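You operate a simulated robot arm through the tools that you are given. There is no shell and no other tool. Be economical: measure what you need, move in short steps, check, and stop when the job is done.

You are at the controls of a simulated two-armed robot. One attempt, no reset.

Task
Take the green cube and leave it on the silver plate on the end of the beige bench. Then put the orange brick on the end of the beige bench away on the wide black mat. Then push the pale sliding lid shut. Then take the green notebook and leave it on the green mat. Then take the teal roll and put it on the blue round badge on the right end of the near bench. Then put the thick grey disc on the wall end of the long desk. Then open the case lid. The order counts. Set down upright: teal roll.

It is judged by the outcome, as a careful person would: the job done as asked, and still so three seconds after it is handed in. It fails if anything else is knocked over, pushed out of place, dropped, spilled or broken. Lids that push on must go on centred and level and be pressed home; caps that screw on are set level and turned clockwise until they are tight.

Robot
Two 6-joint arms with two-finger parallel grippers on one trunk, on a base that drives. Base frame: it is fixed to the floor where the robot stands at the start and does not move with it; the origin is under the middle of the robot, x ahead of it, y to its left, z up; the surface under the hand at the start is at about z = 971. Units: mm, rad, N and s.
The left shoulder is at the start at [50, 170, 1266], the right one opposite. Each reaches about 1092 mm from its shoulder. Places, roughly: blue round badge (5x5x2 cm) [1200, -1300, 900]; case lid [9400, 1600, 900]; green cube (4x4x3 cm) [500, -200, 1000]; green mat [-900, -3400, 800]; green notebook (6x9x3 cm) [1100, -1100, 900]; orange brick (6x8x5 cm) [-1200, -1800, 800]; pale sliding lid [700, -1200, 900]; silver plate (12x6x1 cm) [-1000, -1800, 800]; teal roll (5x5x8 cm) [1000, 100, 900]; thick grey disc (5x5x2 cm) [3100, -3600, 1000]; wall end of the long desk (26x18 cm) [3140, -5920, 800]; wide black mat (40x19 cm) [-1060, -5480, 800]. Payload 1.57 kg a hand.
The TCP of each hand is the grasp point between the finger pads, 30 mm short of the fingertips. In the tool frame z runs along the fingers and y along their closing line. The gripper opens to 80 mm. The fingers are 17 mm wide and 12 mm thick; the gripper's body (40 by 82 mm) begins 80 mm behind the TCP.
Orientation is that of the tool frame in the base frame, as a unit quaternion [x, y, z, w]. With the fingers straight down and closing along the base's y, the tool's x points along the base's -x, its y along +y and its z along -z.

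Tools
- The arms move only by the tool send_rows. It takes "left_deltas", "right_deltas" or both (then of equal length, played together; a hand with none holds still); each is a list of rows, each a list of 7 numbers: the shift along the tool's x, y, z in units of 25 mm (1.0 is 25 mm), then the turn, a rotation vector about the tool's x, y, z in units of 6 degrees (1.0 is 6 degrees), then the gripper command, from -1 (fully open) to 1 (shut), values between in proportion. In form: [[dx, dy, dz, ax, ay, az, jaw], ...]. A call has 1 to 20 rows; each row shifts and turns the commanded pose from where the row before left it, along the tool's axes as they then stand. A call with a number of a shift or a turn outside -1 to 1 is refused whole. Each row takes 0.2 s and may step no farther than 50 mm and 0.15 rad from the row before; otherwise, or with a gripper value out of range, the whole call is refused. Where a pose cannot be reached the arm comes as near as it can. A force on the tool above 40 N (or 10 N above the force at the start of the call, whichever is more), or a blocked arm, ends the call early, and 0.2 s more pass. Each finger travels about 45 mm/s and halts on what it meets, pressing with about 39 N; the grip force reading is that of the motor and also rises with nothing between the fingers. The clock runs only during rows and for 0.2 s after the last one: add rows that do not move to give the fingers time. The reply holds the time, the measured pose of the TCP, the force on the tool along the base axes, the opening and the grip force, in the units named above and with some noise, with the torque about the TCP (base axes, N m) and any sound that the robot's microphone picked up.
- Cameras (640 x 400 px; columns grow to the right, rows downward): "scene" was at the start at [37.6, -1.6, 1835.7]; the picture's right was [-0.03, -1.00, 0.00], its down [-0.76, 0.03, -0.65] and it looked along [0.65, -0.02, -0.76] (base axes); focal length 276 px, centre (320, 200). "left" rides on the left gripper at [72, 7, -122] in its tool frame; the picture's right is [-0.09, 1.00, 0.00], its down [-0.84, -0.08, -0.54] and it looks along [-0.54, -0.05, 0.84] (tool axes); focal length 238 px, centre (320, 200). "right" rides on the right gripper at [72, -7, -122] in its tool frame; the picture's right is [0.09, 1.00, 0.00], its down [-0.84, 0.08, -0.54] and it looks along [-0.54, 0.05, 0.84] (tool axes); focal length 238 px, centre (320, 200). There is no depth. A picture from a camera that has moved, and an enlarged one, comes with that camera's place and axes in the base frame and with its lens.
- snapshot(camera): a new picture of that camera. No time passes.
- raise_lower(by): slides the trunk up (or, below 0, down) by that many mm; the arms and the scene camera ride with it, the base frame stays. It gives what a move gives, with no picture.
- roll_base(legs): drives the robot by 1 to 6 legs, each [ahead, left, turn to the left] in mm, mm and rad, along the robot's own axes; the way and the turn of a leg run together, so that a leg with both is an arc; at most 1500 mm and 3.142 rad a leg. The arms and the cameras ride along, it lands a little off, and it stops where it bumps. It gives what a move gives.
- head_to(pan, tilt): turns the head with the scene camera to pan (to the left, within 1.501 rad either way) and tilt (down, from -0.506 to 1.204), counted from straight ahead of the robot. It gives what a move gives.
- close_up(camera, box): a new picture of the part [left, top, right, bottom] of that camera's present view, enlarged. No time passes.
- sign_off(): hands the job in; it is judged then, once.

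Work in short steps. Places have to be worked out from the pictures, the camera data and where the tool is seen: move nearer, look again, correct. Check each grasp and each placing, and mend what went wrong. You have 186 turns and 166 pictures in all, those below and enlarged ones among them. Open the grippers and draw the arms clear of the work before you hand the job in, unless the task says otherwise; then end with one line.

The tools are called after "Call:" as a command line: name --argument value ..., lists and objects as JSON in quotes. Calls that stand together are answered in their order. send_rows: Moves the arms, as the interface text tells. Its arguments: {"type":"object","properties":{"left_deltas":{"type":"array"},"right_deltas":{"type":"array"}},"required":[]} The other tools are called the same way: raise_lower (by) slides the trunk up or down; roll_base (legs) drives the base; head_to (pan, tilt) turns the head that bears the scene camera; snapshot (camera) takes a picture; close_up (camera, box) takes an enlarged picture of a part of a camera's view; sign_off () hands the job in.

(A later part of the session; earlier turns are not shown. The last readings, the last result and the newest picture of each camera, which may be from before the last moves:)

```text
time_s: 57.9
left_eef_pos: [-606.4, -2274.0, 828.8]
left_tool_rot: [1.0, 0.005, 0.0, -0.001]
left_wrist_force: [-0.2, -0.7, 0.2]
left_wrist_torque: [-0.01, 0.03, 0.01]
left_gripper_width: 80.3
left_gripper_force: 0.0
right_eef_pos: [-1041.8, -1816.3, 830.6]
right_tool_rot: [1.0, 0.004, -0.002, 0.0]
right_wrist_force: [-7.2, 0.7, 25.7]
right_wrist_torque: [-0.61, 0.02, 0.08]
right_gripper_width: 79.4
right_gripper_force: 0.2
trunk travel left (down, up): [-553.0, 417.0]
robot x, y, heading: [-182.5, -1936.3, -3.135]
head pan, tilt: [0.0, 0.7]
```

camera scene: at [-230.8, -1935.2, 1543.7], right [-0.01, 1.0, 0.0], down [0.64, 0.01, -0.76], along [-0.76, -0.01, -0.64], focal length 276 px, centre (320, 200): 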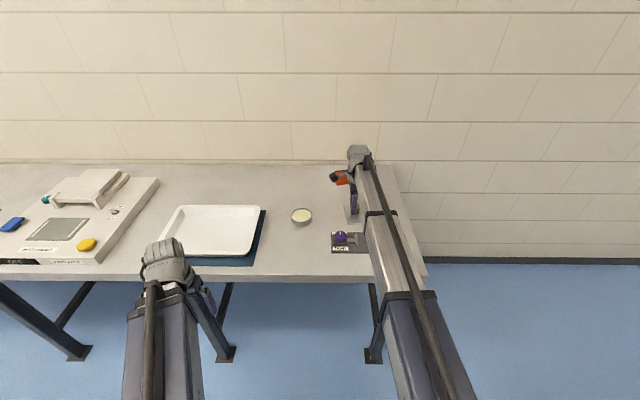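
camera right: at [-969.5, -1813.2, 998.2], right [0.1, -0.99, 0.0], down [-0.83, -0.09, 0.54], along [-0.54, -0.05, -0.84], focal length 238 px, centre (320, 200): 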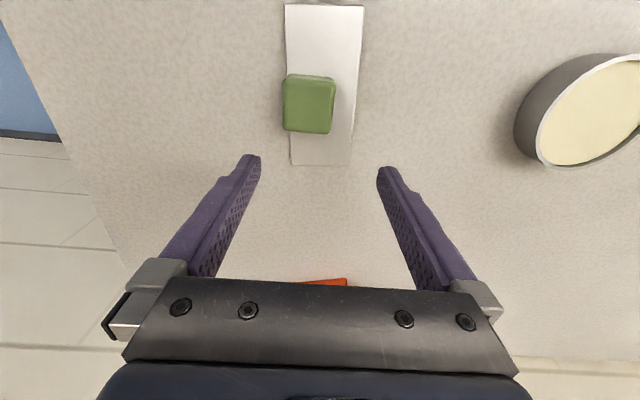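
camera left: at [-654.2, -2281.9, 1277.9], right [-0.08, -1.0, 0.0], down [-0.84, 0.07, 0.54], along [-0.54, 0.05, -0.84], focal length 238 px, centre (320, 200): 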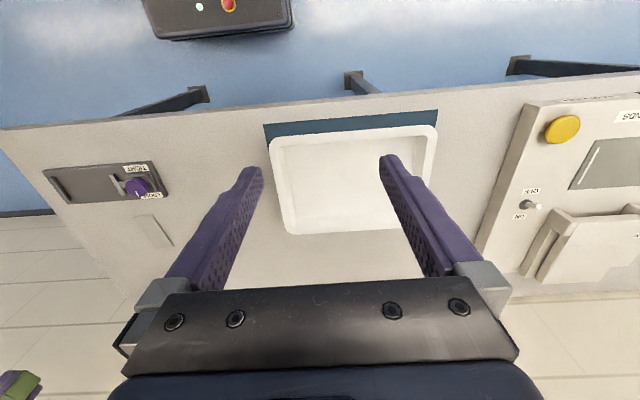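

The bench surface is at tip z ≈ 801, so the plate is about 5 mm thick. I'll raise 2 mm, close gently on the plate and look.

Call:
raise_lower --by 2

Call:
send_rows --right_deltas '[[0, 0, 0, 0, 0, 0, 0], [0, 0, 0, 0, 0, 0, 0.5], [0, 0, 0, 0, 0, 0, 0.5], [0, 0, 0, 0, 0, 0, 0.5], [0, 0, 0, 0, 0, 0, 0.5]]'

Call:
snapshot --camera "right"

```text
time_s: 58.4
left_eef_pos: [-606.0, -2274.5, 829.7]
left_tool_rot: [1.0, 0.003, 0.001, 0.0]
left_wrist_force: [-0.4, 0.4, -1.1]
left_wrist_torque: [0.02, 0.04, -0.01]
left_gripper_width: 79.8
left_gripper_force: 0.0
right_eef_pos: [-1040.0, -1814.2, 830.6]
right_tool_rot: [1.0, 0.005, -0.001, -0.001]
right_wrist_force: [-1.3, -0.1, 1.4]
right_wrist_torque: [-0.07, 0.02, -0.08]
right_gripper_width: 80.3
right_gripper_force: 0.1
trunk travel left (down, up): [-555.0, 415.0]
robot x, y, heading: [-188.9, -1935.1, -3.129]
head pan, tilt: [0.0, 0.7]
```

```text
time_s: 59.6
left_eef_pos: [-604.4, -2273.7, 830.5]
left_tool_rot: [1.0, 0.004, 0.0, 0.0]
left_wrist_force: [0.3, -1.2, -0.4]
left_wrist_torque: [0.0, 0.03, -0.01]
left_gripper_width: 79.9
left_gripper_force: 0.1
right_eef_pos: [-1041.9, -1815.4, 829.9]
right_tool_rot: [1.0, 0.005, -0.003, -0.001]
right_wrist_force: [0.1, 0.1, -0.2]
right_wrist_torque: [0.04, -0.02, 0.0]
right_gripper_width: 50.9
right_gripper_force: 38.5
trunk travel left (down, up): [-555.0, 415.0]
robot x, y, heading: [-187.8, -1934.7, -3.135]
head pan, tilt: [0.0, 0.7]
```

```text
136 pictures are left
camera right: at [-969.5, -1808.1, 952.1], right [0.1, -0.99, 0.0], down [-0.83, -0.09, 0.54], along [-0.54, -0.05, -0.84], focal length 238 px, centre (320, 200)
```

right: 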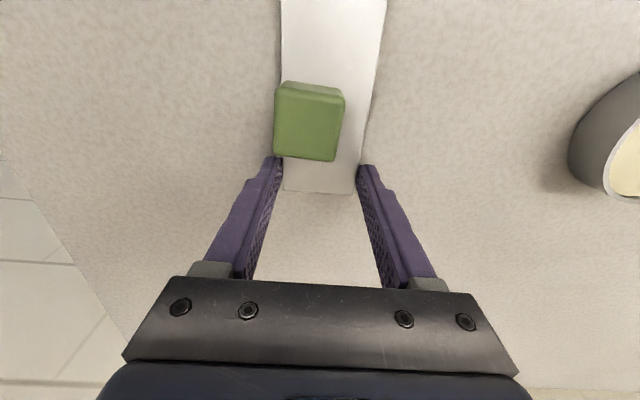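

The plate is gripped (51 mm). I'll drag it 22 mm toward -x slowly, then open.

Call:
send_rows --right_deltas '[[-0.15, 0, 0, 0, 0, 0, 0.5], [-0.15, 0, 0, 0, 0, 0, 0.5], [-0.15, 0, 0, 0, 0, 0, 0.5], [-0.15, 0, 0, 0, 0, 0, 0.5], [-0.15, 0, 0, 0, 0, 0, 0.5], [-0.13, 0, 0, 0, 0, 0, 0.5], [0, 0, 0, 0, 0, 0, 0.5], [0, 0, 0, 0, 0, 0, -1], [0, 0, 0, 0, 0, 0, -1], [0, 0, 0, 0, 0, 0, -1], [0, 0, 0, 0, 0, 0, -1]]'

Call:
raise_lower --by 46

Call:
snapshot --camera "right"

```text
time_s: 62.0
left_eef_pos: [-607.7, -2273.2, 829.6]
left_tool_rot: [1.0, 0.004, 0.0, 0.0]
left_wrist_force: [0.3, -0.5, 0.2]
left_wrist_torque: [0.0, -0.03, -0.04]
left_gripper_width: 80.0
left_gripper_force: 0.0
right_eef_pos: [-1063.8, -1815.3, 829.6]
right_tool_rot: [1.0, 0.004, -0.001, 0.0]
right_wrist_force: [-0.8, 0.3, -0.5]
right_wrist_torque: [0.02, 0.01, 0.03]
right_gripper_width: 79.9
right_gripper_force: 0.0
trunk travel left (down, up): [-555.0, 415.0]
robot x, y, heading: [-185.9, -1934.7, -3.133]
head pan, tilt: [0.0, 0.7]
```

```text
time_s: 62.9
left_eef_pos: [-606.9, -2274.0, 875.5]
left_tool_rot: [1.0, 0.004, 0.0, 0.0]
left_wrist_force: [0.3, -0.1, 0.1]
left_wrist_torque: [-0.01, 0.03, 0.01]
left_gripper_width: 80.0
left_gripper_force: 0.0
right_eef_pos: [-1064.2, -1815.1, 876.4]
right_tool_rot: [1.0, 0.005, -0.001, 0.0]
right_wrist_force: [0.5, -1.3, -0.1]
right_wrist_torque: [-0.02, -0.02, 0.02]
right_gripper_width: 79.9
right_gripper_force: 0.0
trunk travel left (down, up): [-601.0, 369.0]
robot x, y, heading: [-187.2, -1936.9, -3.132]
head pan, tilt: [0.0, 0.7]
```

```text
135 pictures are left
camera right: at [-991.9, -1808.0, 998.0], right [0.1, -0.99, 0.0], down [-0.83, -0.09, 0.54], along [-0.54, -0.05, -0.84], focal length 238 px, centre (320, 200)
```

right: 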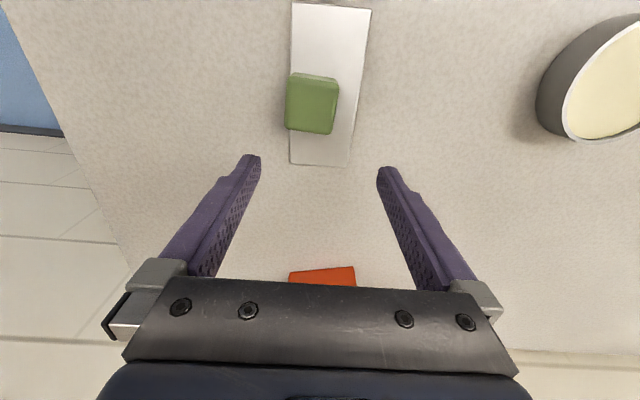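

The plate is back in place. Now I'll move over the cube and close along y, which slides it to the plate's centre line.

Call:
send_rows --right_deltas '[[0.76, 0, 0, 0, 0, 0, -1], [0.76, -0.04, 0, 0, 0, 0, -1], [0, 0, 0, 0, 0, 0, -1]]'

Call:
raise_lower --by -31

Call:
send_rows --right_deltas '[[0, 0, 0, 0, 0, 0, -0.5], [0, 0, 0, 0, 0, 0, 0], [0, 0, 0, 0, 0, 0, 0.3], [0, 0, 0, 0, 0, 0, 0.5], [0, 0, 0, 0, 0, 0, 0.5]]'

Call:
snapshot --camera "right"

```text
time_s: 63.7
left_eef_pos: [-606.1, -2273.4, 877.3]
left_tool_rot: [1.0, 0.004, 0.0, 0.0]
left_wrist_force: [0.0, -0.2, 0.4]
left_wrist_torque: [0.0, -0.02, 0.02]
left_gripper_width: 80.1
left_gripper_force: 0.1
right_eef_pos: [-1025.2, -1812.3, 876.5]
right_tool_rot: [1.0, 0.004, -0.002, 0.001]
right_wrist_force: [0.5, -0.8, 0.4]
right_wrist_torque: [-0.02, -0.02, -0.01]
right_gripper_width: 79.8
right_gripper_force: 0.1
trunk travel left (down, up): [-601.0, 369.0]
robot x, y, heading: [-187.2, -1936.6, -3.134]
head pan, tilt: [0.0, 0.7]
```

```text
time_s: 64.4
left_eef_pos: [-606.7, -2274.3, 845.4]
left_tool_rot: [1.0, 0.004, 0.0, 0.001]
left_wrist_force: [0.7, -0.6, -0.1]
left_wrist_torque: [-0.03, 0.01, 0.03]
left_gripper_width: 80.0
left_gripper_force: 0.0
right_eef_pos: [-1025.9, -1813.1, 844.7]
right_tool_rot: [1.0, 0.004, -0.002, -0.001]
right_wrist_force: [0.3, 0.2, -0.1]
right_wrist_torque: [-0.01, 0.02, 0.01]
right_gripper_width: 80.1
right_gripper_force: 0.1
trunk travel left (down, up): [-570.0, 400.0]
robot x, y, heading: [-187.9, -1933.8, -3.137]
head pan, tilt: [0.0, 0.7]
```

```text
time_s: 65.6
left_eef_pos: [-607.3, -2273.7, 844.8]
left_tool_rot: [1.0, 0.004, -0.001, 0.0]
left_wrist_force: [0.3, -0.1, 0.1]
left_wrist_torque: [0.02, 0.01, -0.03]
left_gripper_width: 79.9
left_gripper_force: 0.0
right_eef_pos: [-1026.1, -1813.4, 846.0]
right_tool_rot: [1.0, 0.003, -0.002, 0.0]
right_wrist_force: [1.2, 0.4, -0.2]
right_wrist_torque: [0.01, 0.03, 0.01]
right_gripper_width: 32.8
right_gripper_force: 29.9
trunk travel left (down, up): [-570.0, 400.0]
robot x, y, heading: [-183.6, -1934.2, -3.129]
head pan, tilt: [0.0, 0.7]
```

```text
134 pictures are left
camera right: at [-953.6, -1806.0, 967.1], right [0.1, -0.99, 0.0], down [-0.83, -0.09, 0.54], along [-0.54, -0.05, -0.84], focal length 238 px, centre (320, 200)
```

right: 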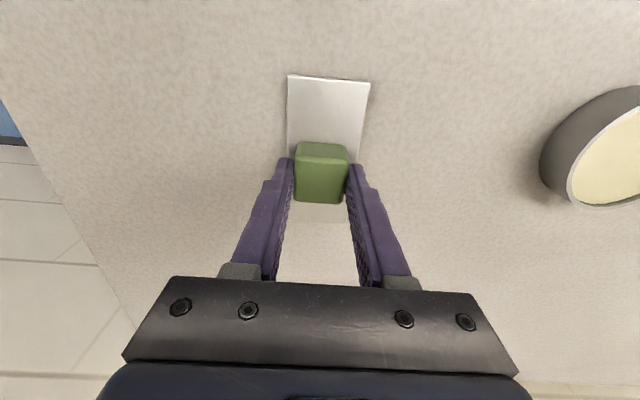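

The cube is centred on the plate. I'll open, raise, and move toward the brick.

Call:
send_rows --right_deltas '[[0, 0, 0, 0, 0, 0, -0.3], [0, 0, 0, 0, 0, 0, -1], [0, 0, 0, 0, 0, 0, -1], [0, 0, 0, 0, 0, 0, -1]]'

Call:
raise_lower --by 160

Call:
send_rows --right_deltas '[[-1, 0, 0, 0, 0, 0, -1], [-1, 0, 0, 0, 0, 0, -1], [-1, 0, 0, 0, 0, 0, -1], [-1, 0, 0, 0, 0, 0, -1], [0, 0, 0, 0, 0, 0, -1]]'

Call:
snapshot --camera "right"

Call:
close_up --camera "scene" --box '[240, 160, 440, 285]'

```text
time_s: 66.6
left_eef_pos: [-605.8, -2273.6, 845.8]
left_tool_rot: [1.0, 0.005, 0.0, -0.001]
left_wrist_force: [-0.2, 0.2, -0.2]
left_wrist_torque: [0.0, -0.01, -0.01]
left_gripper_width: 80.1
left_gripper_force: 0.0
right_eef_pos: [-1025.4, -1813.0, 845.0]
right_tool_rot: [1.0, 0.005, -0.002, 0.0]
right_wrist_force: [-0.1, -0.6, 1.1]
right_wrist_torque: [-0.04, -0.02, 0.0]
right_gripper_width: 80.2
right_gripper_force: 0.1
trunk travel left (down, up): [-570.0, 400.0]
robot x, y, heading: [-185.3, -1934.4, -3.132]
head pan, tilt: [0.0, 0.7]
```

```text
time_s: 68.5
left_eef_pos: [-607.0, -2273.6, 1004.5]
left_tool_rot: [1.0, 0.004, 0.0, 0.0]
left_wrist_force: [0.4, -0.2, -0.1]
left_wrist_torque: [0.02, 0.03, 0.01]
left_gripper_width: 80.0
left_gripper_force: 0.1
right_eef_pos: [-1024.9, -1813.0, 1004.5]
right_tool_rot: [1.0, 0.003, -0.002, 0.0]
right_wrist_force: [-1.4, 1.0, 0.3]
right_wrist_torque: [0.0, -0.01, -0.04]
right_gripper_width: 79.6
right_gripper_force: 0.1
trunk travel left (down, up): [-730.0, 240.0]
robot x, y, heading: [-186.0, -1935.5, -3.139]
head pan, tilt: [0.0, 0.7]
```

```text
time_s: 69.7
left_eef_pos: [-607.2, -2273.5, 1005.4]
left_tool_rot: [1.0, 0.004, -0.001, 0.0]
left_wrist_force: [-1.2, -0.3, 0.0]
left_wrist_torque: [-0.02, 0.0, -0.01]
left_gripper_width: 80.0
left_gripper_force: 0.0
right_eef_pos: [-1110.2, -1813.2, 1005.3]
right_tool_rot: [1.0, 0.005, -0.002, 0.0]
right_wrist_force: [-1.3, 0.2, -1.4]
right_wrist_torque: [0.02, 0.03, 0.0]
right_gripper_width: 80.1
right_gripper_force: 0.0
right hand out of reach, approached as far as the arm can: row 4
trunk travel left (down, up): [-730.0, 240.0]
robot x, y, heading: [-188.4, -1938.3, -3.134]
head pan, tilt: [0.0, 0.7]
```

```text
133 pictures are left
camera right: at [-1037.3, -1806.8, 1126.8], right [0.1, -0.99, 0.0], down [-0.83, -0.09, 0.55], along [-0.54, -0.05, -0.84], focal length 238 px, centre (320, 200)
```

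right: 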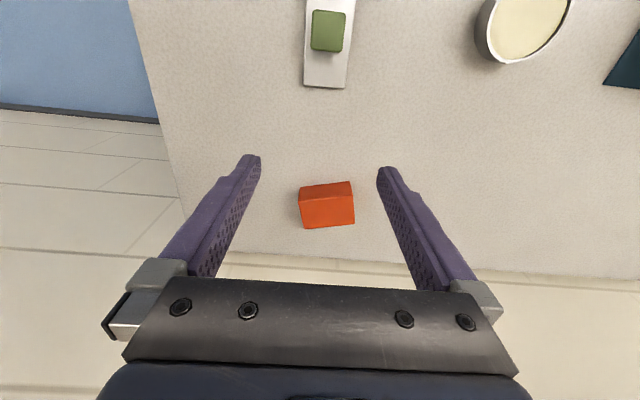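

```text
3.20 times, centred on (340, 222) of scene
camera zoom: at [-231.4, -1935.2, 1698.1], right [-0.01, 1.0, 0.0], down [0.64, 0.01, -0.76], along [-0.76, -0.01, -0.64], focal length 883 px, centre (256, 128)
```

zoom: 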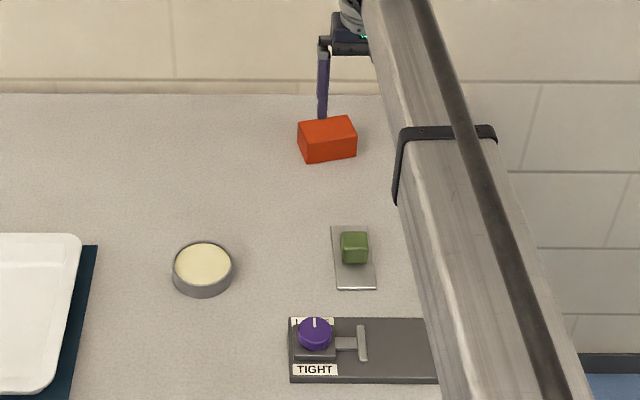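

The arm's reach ends about 925 mm ahead and the brick is at about (-1230, -1835), so I must drive 130 mm closer. First I'll swing the left hand out sideways so it stays off the bench.

Call:
send_rows --left_deltas '[[0, 1, 0, 0, 0, 0, -1], [0, 1, 0, 0, 0, 0, -1], [0, 1, 0, 0, 0, 0, -1], [0, 1, 0, 0, 0, 0, -1], [0, 1, 0, 0, 0, 0, -1], [0, 1, 0, 0, 0, 0, -1], [0, 1, 0, 0, 0, 0, -1], [0, 1, 0, 0, 0, 0, -1], [0.5, 1, 0, 0, 0, 0, -1], [1, 1, 0, 0, 0, 0, -1], [1, 1, 0, 0, 0, 0, -1], [1, 0, 0, 0, 0, 0, -1], [1, 0, 0, 0, 0, 0, -1], [1, 0, 0, 0, 0, 0, -1], [1, 0, 0, 0, 0, 0, -1], [1, 0, 0, 0, 0, 0, -1], [1, 0, 0, 0, 0, 0, -1]]'

Call:
roll_base --legs '[[130, 0, 0]]'

Call:
snapshot --camera "right"

Call:
snapshot --camera "scene"

```text
time_s: 73.3
left_eef_pos: [-389.2, -2547.4, 1004.5]
left_tool_rot: [1.0, 0.005, 0.0, 0.0]
left_wrist_force: [-0.4, 0.1, 0.0]
left_wrist_torque: [-0.01, 0.02, -0.02]
left_gripper_width: 80.2
left_gripper_force: 0.1
right_eef_pos: [-1108.7, -1813.3, 1005.7]
right_tool_rot: [1.0, 0.004, -0.003, 0.0]
right_wrist_force: [0.0, 0.1, -0.5]
right_wrist_torque: [0.02, -0.02, 0.03]
right_gripper_width: 80.2
right_gripper_force: 0.1
trunk travel left (down, up): [-730.0, 240.0]
robot x, y, heading: [-189.1, -1938.6, -3.133]
head pan, tilt: [0.0, 0.7]
```

```text
time_s: 74.5
left_eef_pos: [-521.9, -2546.9, 1004.2]
left_tool_rot: [1.0, 0.003, 0.0, 0.0]
left_wrist_force: [-0.7, 0.5, 0.2]
left_wrist_torque: [-0.01, -0.06, -0.01]
left_gripper_width: 79.8
left_gripper_force: 0.0
right_eef_pos: [-1239.6, -1813.8, 1003.3]
right_tool_rot: [1.0, 0.003, -0.002, 0.0]
right_wrist_force: [0.5, 0.0, -0.4]
right_wrist_torque: [0.01, -0.01, -0.02]
right_gripper_width: 80.1
right_gripper_force: 0.0
trunk travel left (down, up): [-730.0, 240.0]
robot x, y, heading: [-314.1, -1935.4, -3.129]
head pan, tilt: [0.0, 0.7]
```

```text
131 pictures are left
camera right: at [-1167.8, -1806.5, 1125.6], right [0.1, -0.99, 0.0], down [-0.83, -0.08, 0.55], along [-0.54, -0.05, -0.84], focal length 238 px, centre (320, 200)
```

right: 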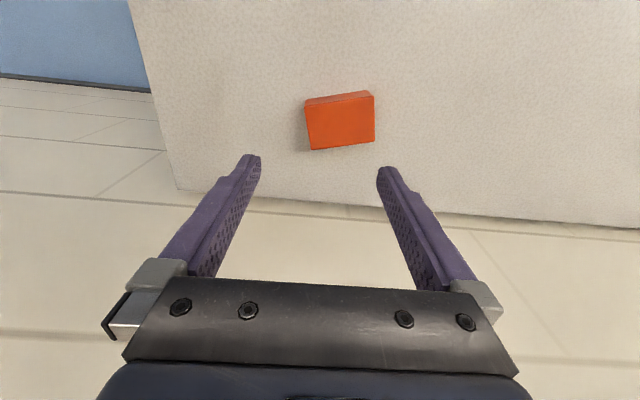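

```text
130 pictures are left
camera scene: at [-362.8, -1936.3, 1698.1], right [-0.01, 1.0, 0.0], down [0.65, 0.01, -0.76], along [-0.76, -0.01, -0.65], focal length 276 px, centre (320, 200)
```

scene: 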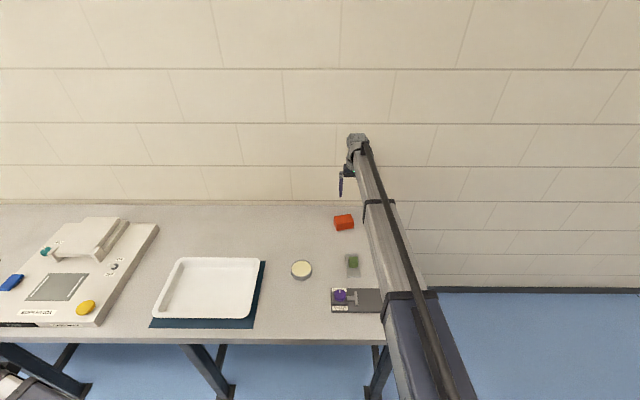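

The brick is about 75×53 mm at (-1240, -1836), yawed about 13°. I'll drive 20 mm closer, centre over it, and turn the hand 77° to close on the short side.

Call:
roll_base --legs '[[20, 0, 0]]'

Call:
send_rows --right_deltas '[[0.8, 0.9, 0, 0, 0, 0, -1], [0, 0, 0, 0, 0, 1, -1], [0, 0, 0, 0, 0, 1, -1], [0, 0, 0, 0, 0, 1, -1], [0, 0, 0, 0, 0, 1, -1], [0, 0, 0, 0, 0, 1, -1], [0, 0, 0, 0, 0, 1, -1], [0, 0, 0, 0, 0, 1, -1], [0, 0, 0, 0, 0, 1, -1], [0, 0, 0, 0, 0, 1, -1], [0, 0, 0, 0, 0, 1, -1], [0, 0, 0, 0, 0, 1, -1], [0, 0, 0, 0, 0, 1, -1], [0, 0, 0, 0, 0, 0.85, -1], [0, 0, 0, 0, 0, 0, -1]]'

Call:
raise_lower --by -80

Call:
snapshot --camera "right"

```text
time_s: 75.3
left_eef_pos: [-541.0, -2547.6, 1004.9]
left_tool_rot: [1.0, 0.003, 0.001, 0.0]
left_wrist_force: [-0.4, -0.6, -0.6]
left_wrist_torque: [0.01, -0.04, -0.04]
left_gripper_width: 79.9
left_gripper_force: 0.0
right_eef_pos: [-1260.3, -1813.8, 1004.0]
right_tool_rot: [1.0, 0.004, -0.002, 0.0]
right_wrist_force: [-0.5, 0.2, -0.2]
right_wrist_torque: [-0.03, 0.0, 0.0]
right_gripper_width: 80.0
right_gripper_force: 0.0
trunk travel left (down, up): [-730.0, 240.0]
robot x, y, heading: [-334.4, -1936.5, -3.133]
head pan, tilt: [0.0, 0.7]
```

```text
time_s: 78.5
left_eef_pos: [-540.0, -2546.6, 1004.2]
left_tool_rot: [1.0, 0.003, 0.0, 0.0]
left_wrist_force: [-0.1, -0.3, 0.1]
left_wrist_torque: [0.0, 0.02, 0.02]
left_gripper_width: 80.2
left_gripper_force: 0.0
right_eef_pos: [-1238.8, -1837.2, 1005.2]
right_tool_rot: [0.785, -0.62, -0.003, 0.002]
right_wrist_force: [0.6, 0.8, 0.1]
right_wrist_torque: [-0.03, 0.05, 0.0]
right_gripper_width: 79.9
right_gripper_force: 0.0
trunk travel left (down, up): [-730.0, 240.0]
robot x, y, heading: [-334.7, -1938.6, -3.132]
head pan, tilt: [0.0, 0.7]
```

```text
time_s: 79.7
left_eef_pos: [-538.9, -2547.6, 925.9]
left_tool_rot: [1.0, 0.004, 0.0, 0.0]
left_wrist_force: [0.0, -0.3, 0.2]
left_wrist_torque: [-0.01, 0.05, 0.02]
left_gripper_width: 80.0
left_gripper_force: 0.1
right_eef_pos: [-1237.6, -1835.9, 924.3]
right_tool_rot: [0.785, -0.62, -0.002, 0.001]
right_wrist_force: [0.1, -1.0, -0.1]
right_wrist_torque: [0.0, 0.0, -0.02]
right_gripper_width: 79.9
right_gripper_force: 0.0
trunk travel left (down, up): [-650.0, 320.0]
robot x, y, heading: [-337.5, -1940.0, -3.135]
head pan, tilt: [0.0, 0.7]
```

```text
129 pictures are left
camera right: at [-1214.6, -1904.7, 1047.3], right [-0.95, -0.32, 0.01], down [-0.27, 0.8, 0.54], along [-0.18, 0.51, -0.84], focal length 238 px, centre (320, 200)
```

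right: 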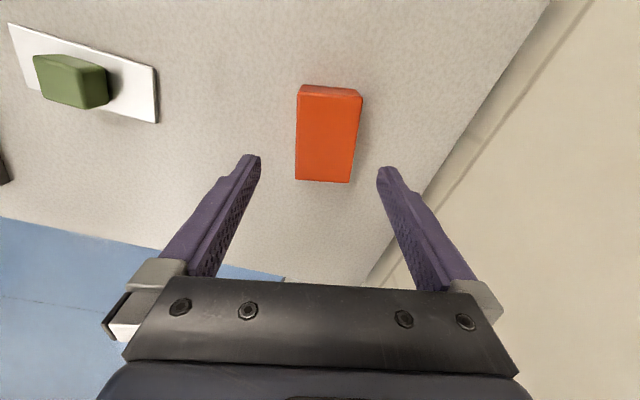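

The brick is well aligned, with offsets of a few mm. I'll correct and lower in two steps to TCP ≈ 836.

Call:
send_rows --right_deltas '[[0.34, 0.28, 0, 0, 0, 0, -1], [0, 0, 0, 0, 0, 0, -1]]'

Call:
raise_lower --by -60

Call:
snapshot --camera "right"

```text
time_s: 80.3
left_eef_pos: [-539.2, -2547.5, 925.3]
left_tool_rot: [1.0, 0.003, 0.0, -0.001]
left_wrist_force: [0.1, -0.8, -0.5]
left_wrist_torque: [0.0, -0.02, 0.01]
left_gripper_width: 80.0
left_gripper_force: 0.0
right_eef_pos: [-1243.6, -1847.3, 925.3]
right_tool_rot: [0.785, -0.62, -0.002, 0.001]
right_wrist_force: [-0.2, -0.4, -0.6]
right_wrist_torque: [0.02, -0.01, 0.03]
right_gripper_width: 79.9
right_gripper_force: 0.0
trunk travel left (down, up): [-650.0, 320.0]
robot x, y, heading: [-335.8, -1936.1, -3.134]
head pan, tilt: [0.0, 0.7]
```

```text
time_s: 81.3
left_eef_pos: [-539.0, -2547.6, 865.5]
left_tool_rot: [1.0, 0.003, -0.001, 0.0]
left_wrist_force: [-0.6, -0.1, -0.4]
left_wrist_torque: [-0.01, 0.0, 0.01]
left_gripper_width: 79.8
left_gripper_force: 0.0
right_eef_pos: [-1243.2, -1846.0, 865.3]
right_tool_rot: [0.785, -0.619, -0.002, 0.001]
right_wrist_force: [0.0, 0.3, 0.0]
right_wrist_torque: [-0.02, -0.01, 0.0]
right_gripper_width: 79.8
right_gripper_force: 0.0
trunk travel left (down, up): [-590.0, 380.0]
robot x, y, heading: [-335.2, -1936.2, -3.132]
head pan, tilt: [0.0, 0.7]
```

```text
128 pictures are left
camera right: at [-1219.6, -1915.0, 987.3], right [-0.95, -0.32, 0.01], down [-0.27, 0.8, 0.54], along [-0.18, 0.51, -0.84], focal length 238 px, centre (320, 200)
```

right: 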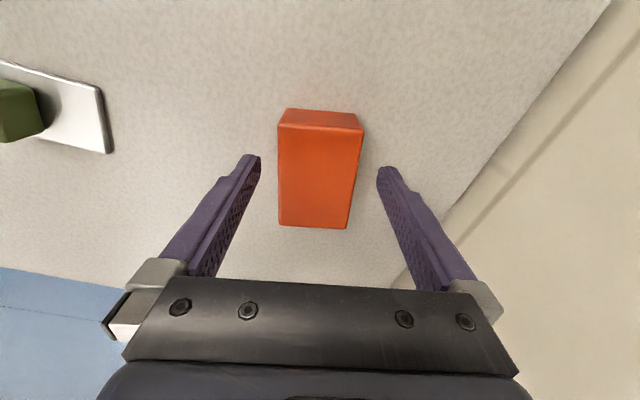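

The brick is centred. I'll lower to 836 and grip, then lift.

Call:
raise_lower --by -28

Call:
send_rows --right_deltas '[[0, 0, 0, 0, 0, 0, 0], [0, 0, 0, 0, 0, 0, 1], [0, 0, 0, 0, 0, 0, 1], [0, 0, 0, 0, 0, 0, 1], [0, 0, 0, 0, 0, 0, 1]]'

Call:
raise_lower --by 150

Call:
snapshot --camera "right"

```text
time_s: 82.0
left_eef_pos: [-539.4, -2546.7, 836.6]
left_tool_rot: [1.0, 0.003, 0.001, -0.001]
left_wrist_force: [-0.2, -0.5, 0.3]
left_wrist_torque: [0.0, 0.01, -0.01]
left_gripper_width: 79.9
left_gripper_force: 0.0
right_eef_pos: [-1243.2, -1846.6, 837.9]
right_tool_rot: [0.785, -0.62, -0.003, 0.001]
right_wrist_force: [0.4, -1.2, -0.5]
right_wrist_torque: [-0.01, -0.01, 0.01]
right_gripper_width: 80.1
right_gripper_force: 0.1
trunk travel left (down, up): [-562.0, 408.0]
robot x, y, heading: [-332.0, -1934.7, -3.139]
head pan, tilt: [0.0, 0.7]
```

```text
time_s: 83.2
left_eef_pos: [-541.1, -2547.5, 836.3]
left_tool_rot: [1.0, 0.004, -0.001, 0.001]
left_wrist_force: [-0.2, 1.1, -0.7]
left_wrist_torque: [0.0, 0.0, -0.01]
left_gripper_width: 79.9
left_gripper_force: 0.1
right_eef_pos: [-1243.1, -1846.7, 837.2]
right_tool_rot: [0.785, -0.62, -0.003, 0.002]
right_wrist_force: [0.1, 0.2, 0.1]
right_wrist_torque: [0.03, -0.08, -0.03]
right_gripper_width: 53.4
right_gripper_force: 39.1
trunk travel left (down, up): [-562.0, 408.0]
robot x, y, heading: [-337.5, -1936.8, -3.131]
head pan, tilt: [0.0, 0.7]
```

```text
time_s: 85.0
left_eef_pos: [-541.1, -2548.3, 986.5]
left_tool_rot: [1.0, 0.003, 0.0, 0.0]
left_wrist_force: [0.4, 1.2, -0.3]
left_wrist_torque: [-0.01, 0.03, 0.0]
left_gripper_width: 80.1
left_gripper_force: 0.1
right_eef_pos: [-1243.9, -1846.6, 987.6]
right_tool_rot: [0.785, -0.62, -0.002, 0.001]
right_wrist_force: [0.2, -0.4, -1.1]
right_wrist_torque: [0.01, -0.02, 0.01]
right_gripper_width: 53.4
right_gripper_force: 39.3
trunk travel left (down, up): [-712.0, 258.0]
robot x, y, heading: [-333.6, -1937.0, -3.132]
head pan, tilt: [0.0, 0.7]
```

```text
127 pictures are left
camera right: at [-1219.9, -1915.1, 1109.0], right [-0.95, -0.32, 0.01], down [-0.27, 0.8, 0.54], along [-0.18, 0.51, -0.84], focal length 238 px, centre (320, 200)
```

right: 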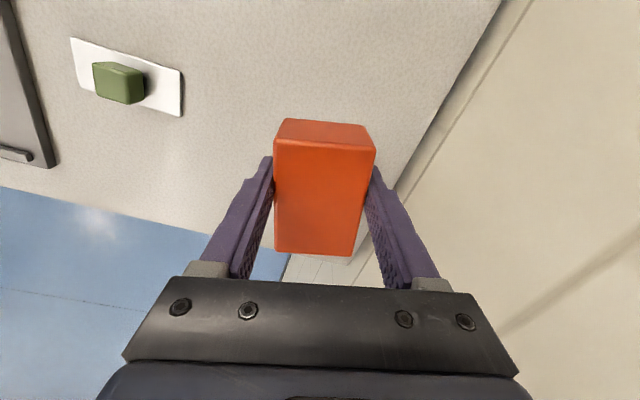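

The brick is held (53 mm). I'll raise, back away from the bench, and strafe left along it toward the black mat.

Call:
raise_lower --by 150

Call:
roll_base --legs '[[-400, 0, 0], [0, 1500, 0], [0, 1300, 0]]'

Call:
head_to --pan 0.5 --tilt 0.6

Call:
snapshot --camera "scene"

```text
time_s: 86.7
left_eef_pos: [-539.7, -2546.7, 1137.1]
left_tool_rot: [1.0, 0.004, 0.0, 0.001]
left_wrist_force: [0.3, 0.0, -0.1]
left_wrist_torque: [0.0, -0.02, 0.02]
left_gripper_width: 80.0
left_gripper_force: 0.2
right_eef_pos: [-1243.4, -1848.1, 1136.9]
right_tool_rot: [0.785, -0.619, -0.002, 0.002]
right_wrist_force: [0.1, -0.7, -2.1]
right_wrist_torque: [-0.01, 0.02, 0.01]
right_gripper_width: 53.6
right_gripper_force: 39.1
trunk travel left (down, up): [-862.0, 108.0]
robot x, y, heading: [-332.1, -1934.8, -3.136]
head pan, tilt: [0.0, 0.7]
```

```text
time_s: 102.3
left_eef_pos: [-184.2, -5318.6, 1136.8]
left_tool_rot: [1.0, -0.015, 0.0, 0.0]
left_wrist_force: [-0.6, -0.4, -0.6]
left_wrist_torque: [-0.01, 0.01, 0.0]
left_gripper_width: 80.2
left_gripper_force: 0.0
right_eef_pos: [-860.8, -4590.7, 1136.4]
right_tool_rot: [0.772, -0.635, -0.002, 0.002]
right_wrist_force: [0.2, 0.1, -1.1]
right_wrist_torque: [0.04, -0.01, 0.0]
right_gripper_width: 53.7
right_gripper_force: 38.5
trunk travel left (down, up): [-862.0, 108.0]
robot x, y, heading: [47.8, -4719.8, 3.111]
head pan, tilt: [0.0, 0.7]
```

```text
time_s: 103.3
left_eef_pos: [-184.8, -5318.4, 1136.5]
left_tool_rot: [1.0, -0.015, 0.0, -0.001]
left_wrist_force: [0.0, -0.3, -0.6]
left_wrist_torque: [0.0, 0.02, 0.0]
left_gripper_width: 80.1
left_gripper_force: 0.0
right_eef_pos: [-860.2, -4589.5, 1137.1]
right_tool_rot: [0.772, -0.635, -0.002, 0.001]
right_wrist_force: [-1.0, 1.6, -1.5]
right_wrist_torque: [-0.03, -0.03, -0.01]
right_gripper_width: 53.5
right_gripper_force: 38.9
trunk travel left (down, up): [-862.0, 108.0]
robot x, y, heading: [41.9, -4718.4, 3.107]
head pan, tilt: [0.499, 0.6]
```

```text
126 pictures are left
camera scene: at [4.9, -4756.8, 1838.8], right [-0.45, 0.89, 0.0], down [0.5, 0.25, -0.82], along [-0.74, -0.37, -0.57], focal length 276 px, centre (320, 200)
```

scene: 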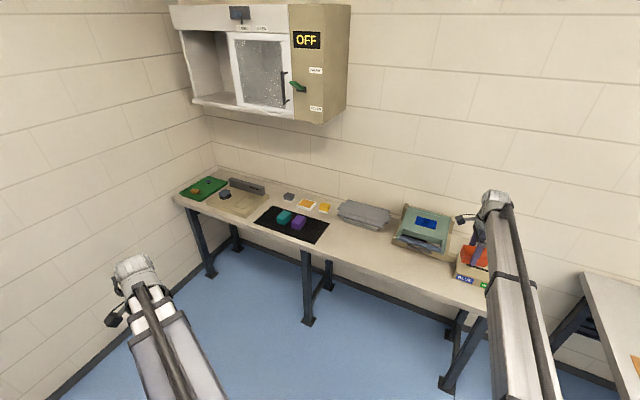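

I see the black mat near (-1045, -5462), with a teal and a purple block on it. I'll strafe further left, fix the heading, lower a bit and look straight at it.

Call:
roll_base --legs '[[0, 0, 0.033], [0, 640, 0]]'

Call:
raise_lower --by -100

Call:
head_to --pan 0.1 --tilt 0.6

Call:
snapshot --camera "scene"

```text
time_s: 107.2
left_eef_pos: [-152.8, -5973.3, 1137.0]
left_tool_rot: [1.0, 0.005, 0.0, -0.001]
left_wrist_force: [0.2, 0.9, -0.7]
left_wrist_torque: [0.03, 0.0, -0.07]
left_gripper_width: 80.2
left_gripper_force: 0.1
right_eef_pos: [-860.6, -5276.1, 1137.4]
right_tool_rot: [0.786, -0.619, -0.002, 0.001]
right_wrist_force: [0.4, 0.3, -1.5]
right_wrist_torque: [0.0, -0.02, 0.0]
right_gripper_width: 53.6
right_gripper_force: 38.8
trunk travel left (down, up): [-862.0, 108.0]
robot x, y, heading: [48.6, -5364.6, -3.131]
head pan, tilt: [0.499, 0.6]
```

```text
time_s: 108.6
left_eef_pos: [-153.1, -5972.6, 1037.5]
left_tool_rot: [1.0, 0.006, 0.0, 0.0]
left_wrist_force: [-0.2, 0.1, -0.3]
left_wrist_torque: [0.01, 0.0, 0.0]
left_gripper_width: 80.0
left_gripper_force: 0.0
right_eef_pos: [-860.5, -5275.6, 1036.6]
right_tool_rot: [0.786, -0.618, -0.002, 0.002]
right_wrist_force: [-0.4, 1.0, -0.7]
right_wrist_torque: [-0.04, -0.01, 0.0]
right_gripper_width: 53.6
right_gripper_force: 39.0
trunk travel left (down, up): [-762.0, 208.0]
robot x, y, heading: [50.2, -5364.3, -3.133]
head pan, tilt: [0.499, 0.6]
```

```text
time_s: 109.4
left_eef_pos: [-152.9, -5973.1, 1037.1]
left_tool_rot: [1.0, 0.006, 0.0, 0.0]
left_wrist_force: [-0.6, 0.3, -0.1]
left_wrist_torque: [0.03, 0.03, 0.0]
left_gripper_width: 80.0
left_gripper_force: 0.0
right_eef_pos: [-860.3, -5275.5, 1036.3]
right_tool_rot: [0.786, -0.618, -0.002, 0.002]
right_wrist_force: [-0.1, 0.0, -0.6]
right_wrist_torque: [-0.03, -0.04, -0.01]
right_gripper_width: 53.3
right_gripper_force: 39.4
trunk travel left (down, up): [-762.0, 208.0]
robot x, y, heading: [47.2, -5360.6, -3.128]
head pan, tilt: [0.099, 0.6]
```

```text
125 pictures are left
camera scene: at [0.5, -5370.8, 1738.8], right [-0.11, 0.99, 0.0], down [0.56, 0.06, -0.83], along [-0.82, -0.09, -0.57], focal length 276 px, centre (320, 200)
```

scene: 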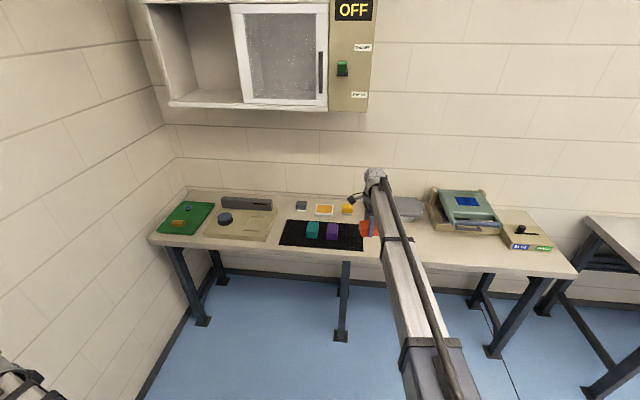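

I'll enlarge the mat to choose a free spot.

Call:
close_up --camera "scene" --box '[260, 190, 400, 270]'

```text
4.57 times, centred on (330, 230) of scene
camera zoom: at [0.5, -5370.8, 1738.8], right [-0.11, 0.99, 0.0], down [0.56, 0.06, -0.83], along [-0.82, -0.09, -0.57], focal length 1261 px, centre (274, 63)
```

zoom: 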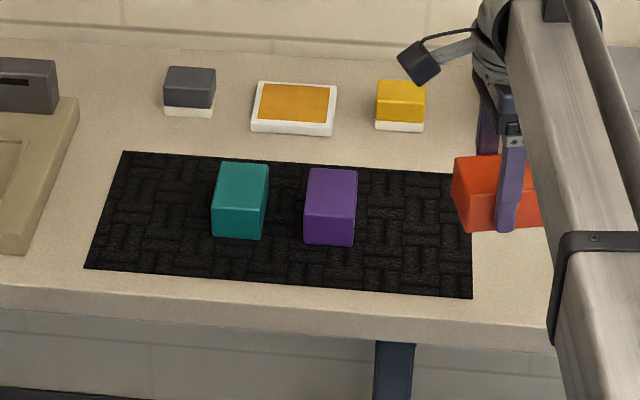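

The free area on the mat is y -5393…-5280, x -1143…-947. I'll roll forward 190 mm, turn the brick so its long side lies along x, and shift it to y ≈ -5333.

Call:
roll_base --legs '[[190, 0, 0]]'

Call:
send_rows --right_deltas '[[0, 0, 0, 0, 0, -1, 1], [0, 0, 0, 0, 0, -1, 1], [0, 0, 0, 0, 0, -1, 1], [0, 0, 0, 0, 0, -1, 1], [0, 0, 0, 0, 0, -1, 1], [0, 0, 0, 0, 0, -1, 1], [0, 0, 0, 0, 0, -1, 1], [0, 0, 0, 0, 0, -1, 1], [0, 0, 0, 0, 0, -1, 1], [0, 0, 0, 0, 0, -1, 1], [0, 0, 0, 0, 0, -1, 1], [0, 0, 0, 0, 0, -1, 1], [0, 0, 0, 0, 0, -0.85, 1], [0, 0.76, 0, 0, 0, 0, 1], [0, 0.76, 0, 0, 0, 0, 1], [0, 0.76, 0, 0, 0, 0, 1], [0, 0, 0, 0, 0, 0, 1]]'

Call:
snapshot --camera "right"

Call:
snapshot --camera "scene"

```text
time_s: 111.0
left_eef_pos: [-344.1, -5977.2, 1037.5]
left_tool_rot: [1.0, 0.008, 0.001, 0.0]
left_wrist_force: [-0.1, -0.8, 0.1]
left_wrist_torque: [-0.02, -0.04, -0.02]
left_gripper_width: 80.0
left_gripper_force: 0.1
right_eef_pos: [-1055.5, -5281.1, 1035.9]
right_tool_rot: [0.787, -0.617, -0.002, 0.0]
right_wrist_force: [-0.3, 0.3, -1.8]
right_wrist_torque: [0.02, -0.02, 0.01]
right_gripper_width: 53.7
right_gripper_force: 38.8
trunk travel left (down, up): [-762.0, 208.0]
robot x, y, heading: [-145.9, -5363.7, -3.129]
head pan, tilt: [0.099, 0.6]
```

```text
time_s: 114.6
left_eef_pos: [-344.7, -5976.0, 1038.1]
left_tool_rot: [1.0, 0.008, 0.0, 0.0]
left_wrist_force: [-1.0, -0.1, -0.9]
left_wrist_torque: [-0.03, 0.04, -0.02]
left_gripper_width: 80.1
left_gripper_force: 0.0
right_eef_pos: [-1053.9, -5337.4, 1037.8]
right_tool_rot: [1.0, 0.007, -0.003, -0.001]
right_wrist_force: [0.4, 0.6, -1.1]
right_wrist_torque: [-0.02, -0.06, 0.02]
right_gripper_width: 53.8
right_gripper_force: 39.2
trunk travel left (down, up): [-762.0, 208.0]
robot x, y, heading: [-145.6, -5362.6, -3.126]
head pan, tilt: [0.099, 0.6]
```

```text
123 pictures are left
camera right: at [-980.4, -5329.3, 1158.9], right [0.11, -0.99, 0.0], down [-0.83, -0.09, 0.55], along [-0.54, -0.06, -0.84], focal length 238 px, centre (320, 200)
```

right: 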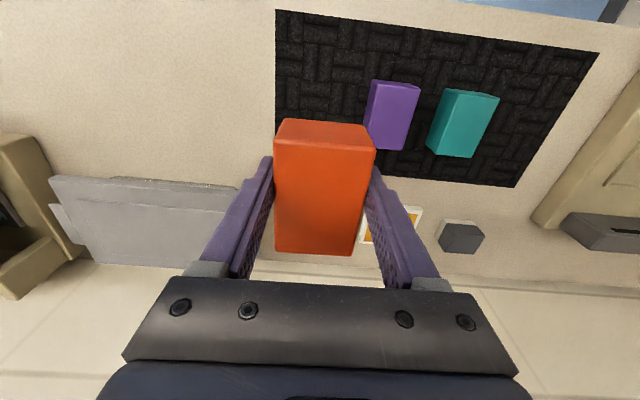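

```text
122 pictures are left
camera scene: at [-192.1, -5373.3, 1738.8], right [-0.12, 0.99, 0.0], down [0.56, 0.06, -0.83], along [-0.82, -0.1, -0.56], focal length 276 px, centre (320, 200)
```

scene: 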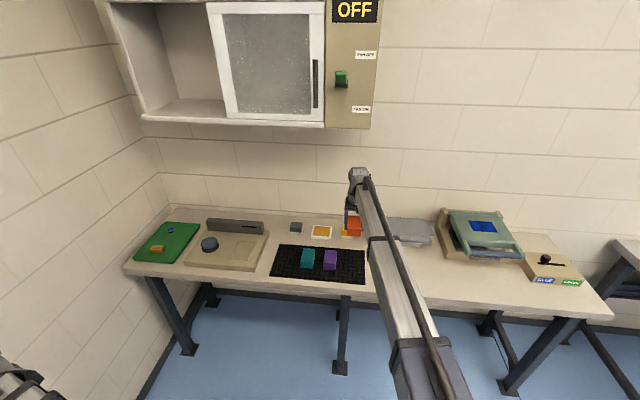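

The brick lines up with the free part of the mat, with about 35 mm to the purple block. I'll lower toward it.

Call:
raise_lower --by -180

Call:
snapshot --camera "right"

Call:
raise_lower --by -12

```text
time_s: 116.6
left_eef_pos: [-344.6, -5975.5, 858.0]
left_tool_rot: [1.0, 0.007, 0.0, 0.001]
left_wrist_force: [0.1, 0.3, -0.8]
left_wrist_torque: [-0.02, 0.03, -0.02]
left_gripper_width: 80.0
left_gripper_force: 0.1
right_eef_pos: [-1053.2, -5337.3, 857.2]
right_tool_rot: [1.0, 0.007, -0.002, 0.0]
right_wrist_force: [0.4, -0.3, -2.0]
right_wrist_torque: [0.02, -0.03, 0.0]
right_gripper_width: 53.5
right_gripper_force: 39.0
trunk travel left (down, up): [-582.0, 388.0]
robot x, y, heading: [-143.0, -5366.2, -3.126]
head pan, tilt: [0.099, 0.6]
```

```text
121 pictures are left
camera right: at [-980.3, -5329.4, 979.0], right [0.11, -0.99, 0.0], down [-0.83, -0.09, 0.55], along [-0.54, -0.06, -0.84], focal length 238 px, centre (320, 200)
```

right: 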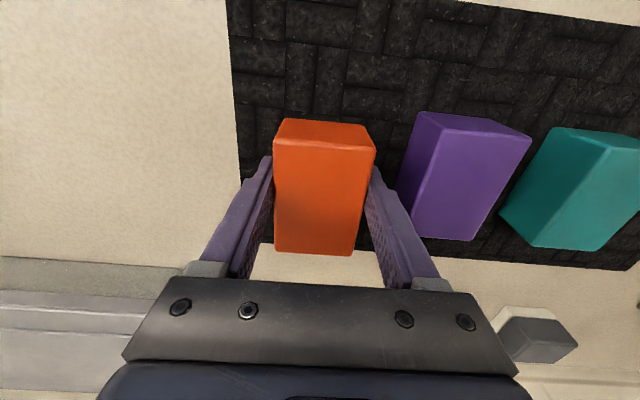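

```text
time_s: 117.2
left_eef_pos: [-343.4, -5976.3, 845.8]
left_tool_rot: [1.0, 0.008, 0.0, 0.001]
left_wrist_force: [0.0, -0.4, 0.4]
left_wrist_torque: [0.01, -0.01, 0.01]
left_gripper_width: 79.8
left_gripper_force: 0.0
right_eef_pos: [-1053.3, -5337.0, 844.4]
right_tool_rot: [1.0, 0.008, -0.003, 0.0]
right_wrist_force: [-0.2, 0.2, -0.2]
right_wrist_torque: [-0.02, -0.01, -0.01]
right_gripper_width: 53.6
right_gripper_force: 39.5
trunk travel left (down, up): [-570.0, 400.0]
robot x, y, heading: [-145.2, -5362.7, -3.129]
head pan, tilt: [0.099, 0.6]
```

No contact yet. I'll lower in 3 mm steps while watching the force.

Call:
raise_lower --by -3

Call:
raise_lower --by -2

```text
time_s: 117.7
left_eef_pos: [-343.4, -5976.6, 843.4]
left_tool_rot: [1.0, 0.008, 0.0, -0.001]
left_wrist_force: [0.3, 0.1, -0.4]
left_wrist_torque: [0.0, 0.0, -0.03]
left_gripper_width: 79.8
left_gripper_force: 0.0
right_eef_pos: [-1052.9, -5336.9, 842.0]
right_tool_rot: [1.0, 0.008, -0.003, 0.0]
right_wrist_force: [-0.2, 0.7, -1.5]
right_wrist_torque: [-0.01, 0.01, 0.01]
right_gripper_width: 53.6
right_gripper_force: 38.8
trunk travel left (down, up): [-567.0, 403.0]
robot x, y, heading: [-144.4, -5367.8, -3.124]
head pan, tilt: [0.099, 0.6]
```

```text
time_s: 118.2
left_eef_pos: [-342.4, -5976.5, 841.7]
left_tool_rot: [1.0, 0.007, -0.001, -0.001]
left_wrist_force: [0.1, 0.1, 0.9]
left_wrist_torque: [-0.02, 0.01, 0.0]
left_gripper_width: 79.8
left_gripper_force: 0.0
right_eef_pos: [-1052.6, -5337.7, 841.5]
right_tool_rot: [1.0, 0.008, -0.003, 0.0]
right_wrist_force: [-4.8, -0.3, 14.5]
right_wrist_torque: [-0.03, -0.34, -0.01]
right_gripper_width: 53.4
right_gripper_force: 38.7
trunk travel left (down, up): [-565.0, 405.0]
robot x, y, heading: [-144.2, -5365.9, -3.129]
head pan, tilt: [0.099, 0.6]
```

Contact at TCP 841. I'll release with a partial opening and lift.

Call:
send_rows --right_deltas '[[0, 0, 0, 0, 0, 0, -0.4], [0, 0, 0, 0, 0, 0, -0.6], [0, 0, 0, 0, 0, 0, -0.7], [0, 0, 0, 0, 0, 0, -0.7]]'

Call:
raise_lower --by 150

Call:
snapshot --camera "right"

```text
time_s: 119.2
left_eef_pos: [-343.3, -5976.1, 840.0]
left_tool_rot: [1.0, 0.008, 0.0, 0.0]
left_wrist_force: [0.0, -0.2, 0.1]
left_wrist_torque: [-0.02, 0.02, 0.03]
left_gripper_width: 79.8
left_gripper_force: 0.0
right_eef_pos: [-1052.5, -5337.8, 839.4]
right_tool_rot: [1.0, 0.007, -0.003, 0.0]
right_wrist_force: [0.2, 0.0, 0.2]
right_wrist_torque: [-0.01, 0.02, 0.03]
right_gripper_width: 68.2
right_gripper_force: 0.1
trunk travel left (down, up): [-565.0, 405.0]
robot x, y, heading: [-141.8, -5364.4, -3.129]
head pan, tilt: [0.099, 0.6]
```

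```text
time_s: 121.0
left_eef_pos: [-343.0, -5976.2, 991.2]
left_tool_rot: [1.0, 0.007, 0.0, -0.001]
left_wrist_force: [0.9, -0.8, 1.1]
left_wrist_torque: [0.03, -0.03, 0.0]
left_gripper_width: 80.1
left_gripper_force: 0.1
right_eef_pos: [-1052.1, -5337.1, 991.1]
right_tool_rot: [1.0, 0.007, -0.002, 0.0]
right_wrist_force: [-0.8, 0.0, 0.1]
right_wrist_torque: [0.0, -0.03, -0.01]
right_gripper_width: 67.9
right_gripper_force: 0.0
trunk travel left (down, up): [-715.0, 255.0]
robot x, y, heading: [-145.9, -5364.1, -3.128]
head pan, tilt: [0.099, 0.6]
```

```text
120 pictures are left
camera right: at [-980.4, -5329.5, 1111.8], right [0.11, -0.99, 0.0], down [-0.83, -0.09, 0.55], along [-0.54, -0.06, -0.84], focal length 238 px, centre (320, 200)
```

right: 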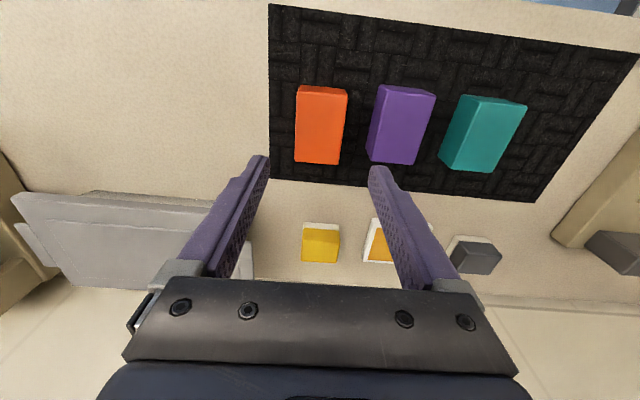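

The brick stands well on the mat. Next comes the sliding lid on the near bench. I'll retract the right hand, back off, turn to face +y and drive toward the right end of the near bench.

Call:
roll_base --legs '[[-500, 0, 0], [0, 0, -1.571]]'

Call:
send_rows --right_deltas '[[1, 0, 0, 0, 0, 0, -1], [1, 0, 0, 0, 0, 0, -1], [1, 0, 0, 0, 0, 0, -1], [1, 0, 0, 0, 0, 0, -1], [1, 0, 0, 0, 0, 0, -1], [1, 0, 0, 0, 0, 0, -1], [1, 0, 0, 0, 0, 0, -1], [1, 0, 0, 0, 0, 0, -1], [1, 0, 0, 0, 0, 0, -1], [1, 0, 0, 0, 0, 0, -1], [1, 0, 0, 0, 0, 0, -1], [1, 0, 0, 0, 0, 0, -1], [1, 0, 0, 0, 0, 0, -1], [1, 0, 0, 0, 0, 0, -1], [1, 0, 0, 0, 0, 0, -1], [1, 0, 0, 0, 0, 0, -1]]'

Call:
raise_lower --by 150

Call:
head_to --pan 0.0 --tilt 0.4

Call:
snapshot --camera "scene"

```text
time_s: 127.7
left_eef_pos: [-255.3, -5177.7, 990.9]
left_tool_rot: [0.723, -0.691, 0.0, 0.001]
left_wrist_force: [0.0, -0.5, -1.1]
left_wrist_torque: [0.01, -0.01, -0.04]
left_gripper_width: 80.2
left_gripper_force: 0.2
right_eef_pos: [363.5, -4449.1, 991.0]
right_tool_rot: [0.723, -0.691, -0.002, -0.003]
right_wrist_force: [0.4, 0.5, 0.5]
right_wrist_torque: [0.02, 0.01, 0.02]
right_gripper_width: 68.1
right_gripper_force: 0.0
trunk travel left (down, up): [-715.0, 255.0]
robot x, y, heading: [359.6, -5359.7, 1.613]
head pan, tilt: [0.099, 0.6]
```

```text
time_s: 131.1
left_eef_pos: [-254.9, -5176.6, 989.3]
left_tool_rot: [0.723, -0.691, 0.001, -0.001]
left_wrist_force: [-0.3, -0.6, -0.7]
left_wrist_torque: [0.0, 0.01, 0.01]
left_gripper_width: 79.9
left_gripper_force: 0.0
right_eef_pos: [381.6, -4852.5, 992.3]
right_tool_rot: [0.724, -0.69, -0.003, -0.001]
right_wrist_force: [0.6, -0.2, -0.5]
right_wrist_torque: [-0.02, -0.02, 0.0]
right_gripper_width: 80.4
right_gripper_force: 0.1
trunk travel left (down, up): [-715.0, 255.0]
robot x, y, heading: [362.5, -5362.2, 1.613]
head pan, tilt: [0.099, 0.6]
```

```text
time_s: 132.8
left_eef_pos: [-255.6, -5177.4, 1140.5]
left_tool_rot: [0.723, -0.691, 0.001, 0.0]
left_wrist_force: [-0.4, -0.2, 0.1]
left_wrist_torque: [-0.04, -0.01, 0.0]
left_gripper_width: 80.0
left_gripper_force: 0.1
right_eef_pos: [382.0, -4850.5, 1140.7]
right_tool_rot: [0.723, -0.69, -0.002, -0.002]
right_wrist_force: [0.4, 0.0, 0.2]
right_wrist_torque: [0.0, 0.02, 0.03]
right_gripper_width: 80.0
right_gripper_force: 0.0
trunk travel left (down, up): [-865.0, 105.0]
robot x, y, heading: [362.5, -5357.4, 1.617]
head pan, tilt: [0.099, 0.6]
```

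```text
time_s: 133.6
left_eef_pos: [-255.9, -5177.4, 1140.5]
left_tool_rot: [0.723, -0.691, 0.001, 0.0]
left_wrist_force: [-0.9, 0.4, 0.4]
left_wrist_torque: [-0.03, 0.03, 0.04]
left_gripper_width: 80.1
left_gripper_force: 0.1
right_eef_pos: [381.6, -4851.1, 1140.0]
right_tool_rot: [0.723, -0.691, -0.001, -0.002]
right_wrist_force: [-0.5, -0.4, -0.1]
right_wrist_torque: [0.0, 0.01, -0.01]
right_gripper_width: 80.0
right_gripper_force: 0.0
trunk travel left (down, up): [-865.0, 105.0]
robot x, y, heading: [359.6, -5355.4, 1.619]
head pan, tilt: [0.0, 0.4]
```

```text
119 pictures are left
camera scene: at [358.8, -5305.0, 1860.0], right [1.0, 0.05, 0.0], down [0.02, -0.39, -0.92], along [-0.04, 0.92, -0.39], focal length 276 px, centre (320, 200)
```

scene: 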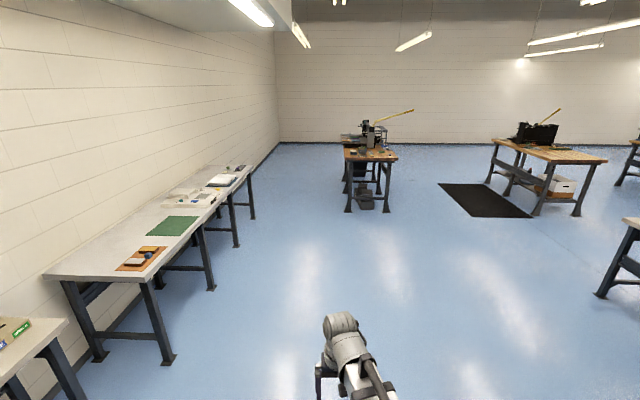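

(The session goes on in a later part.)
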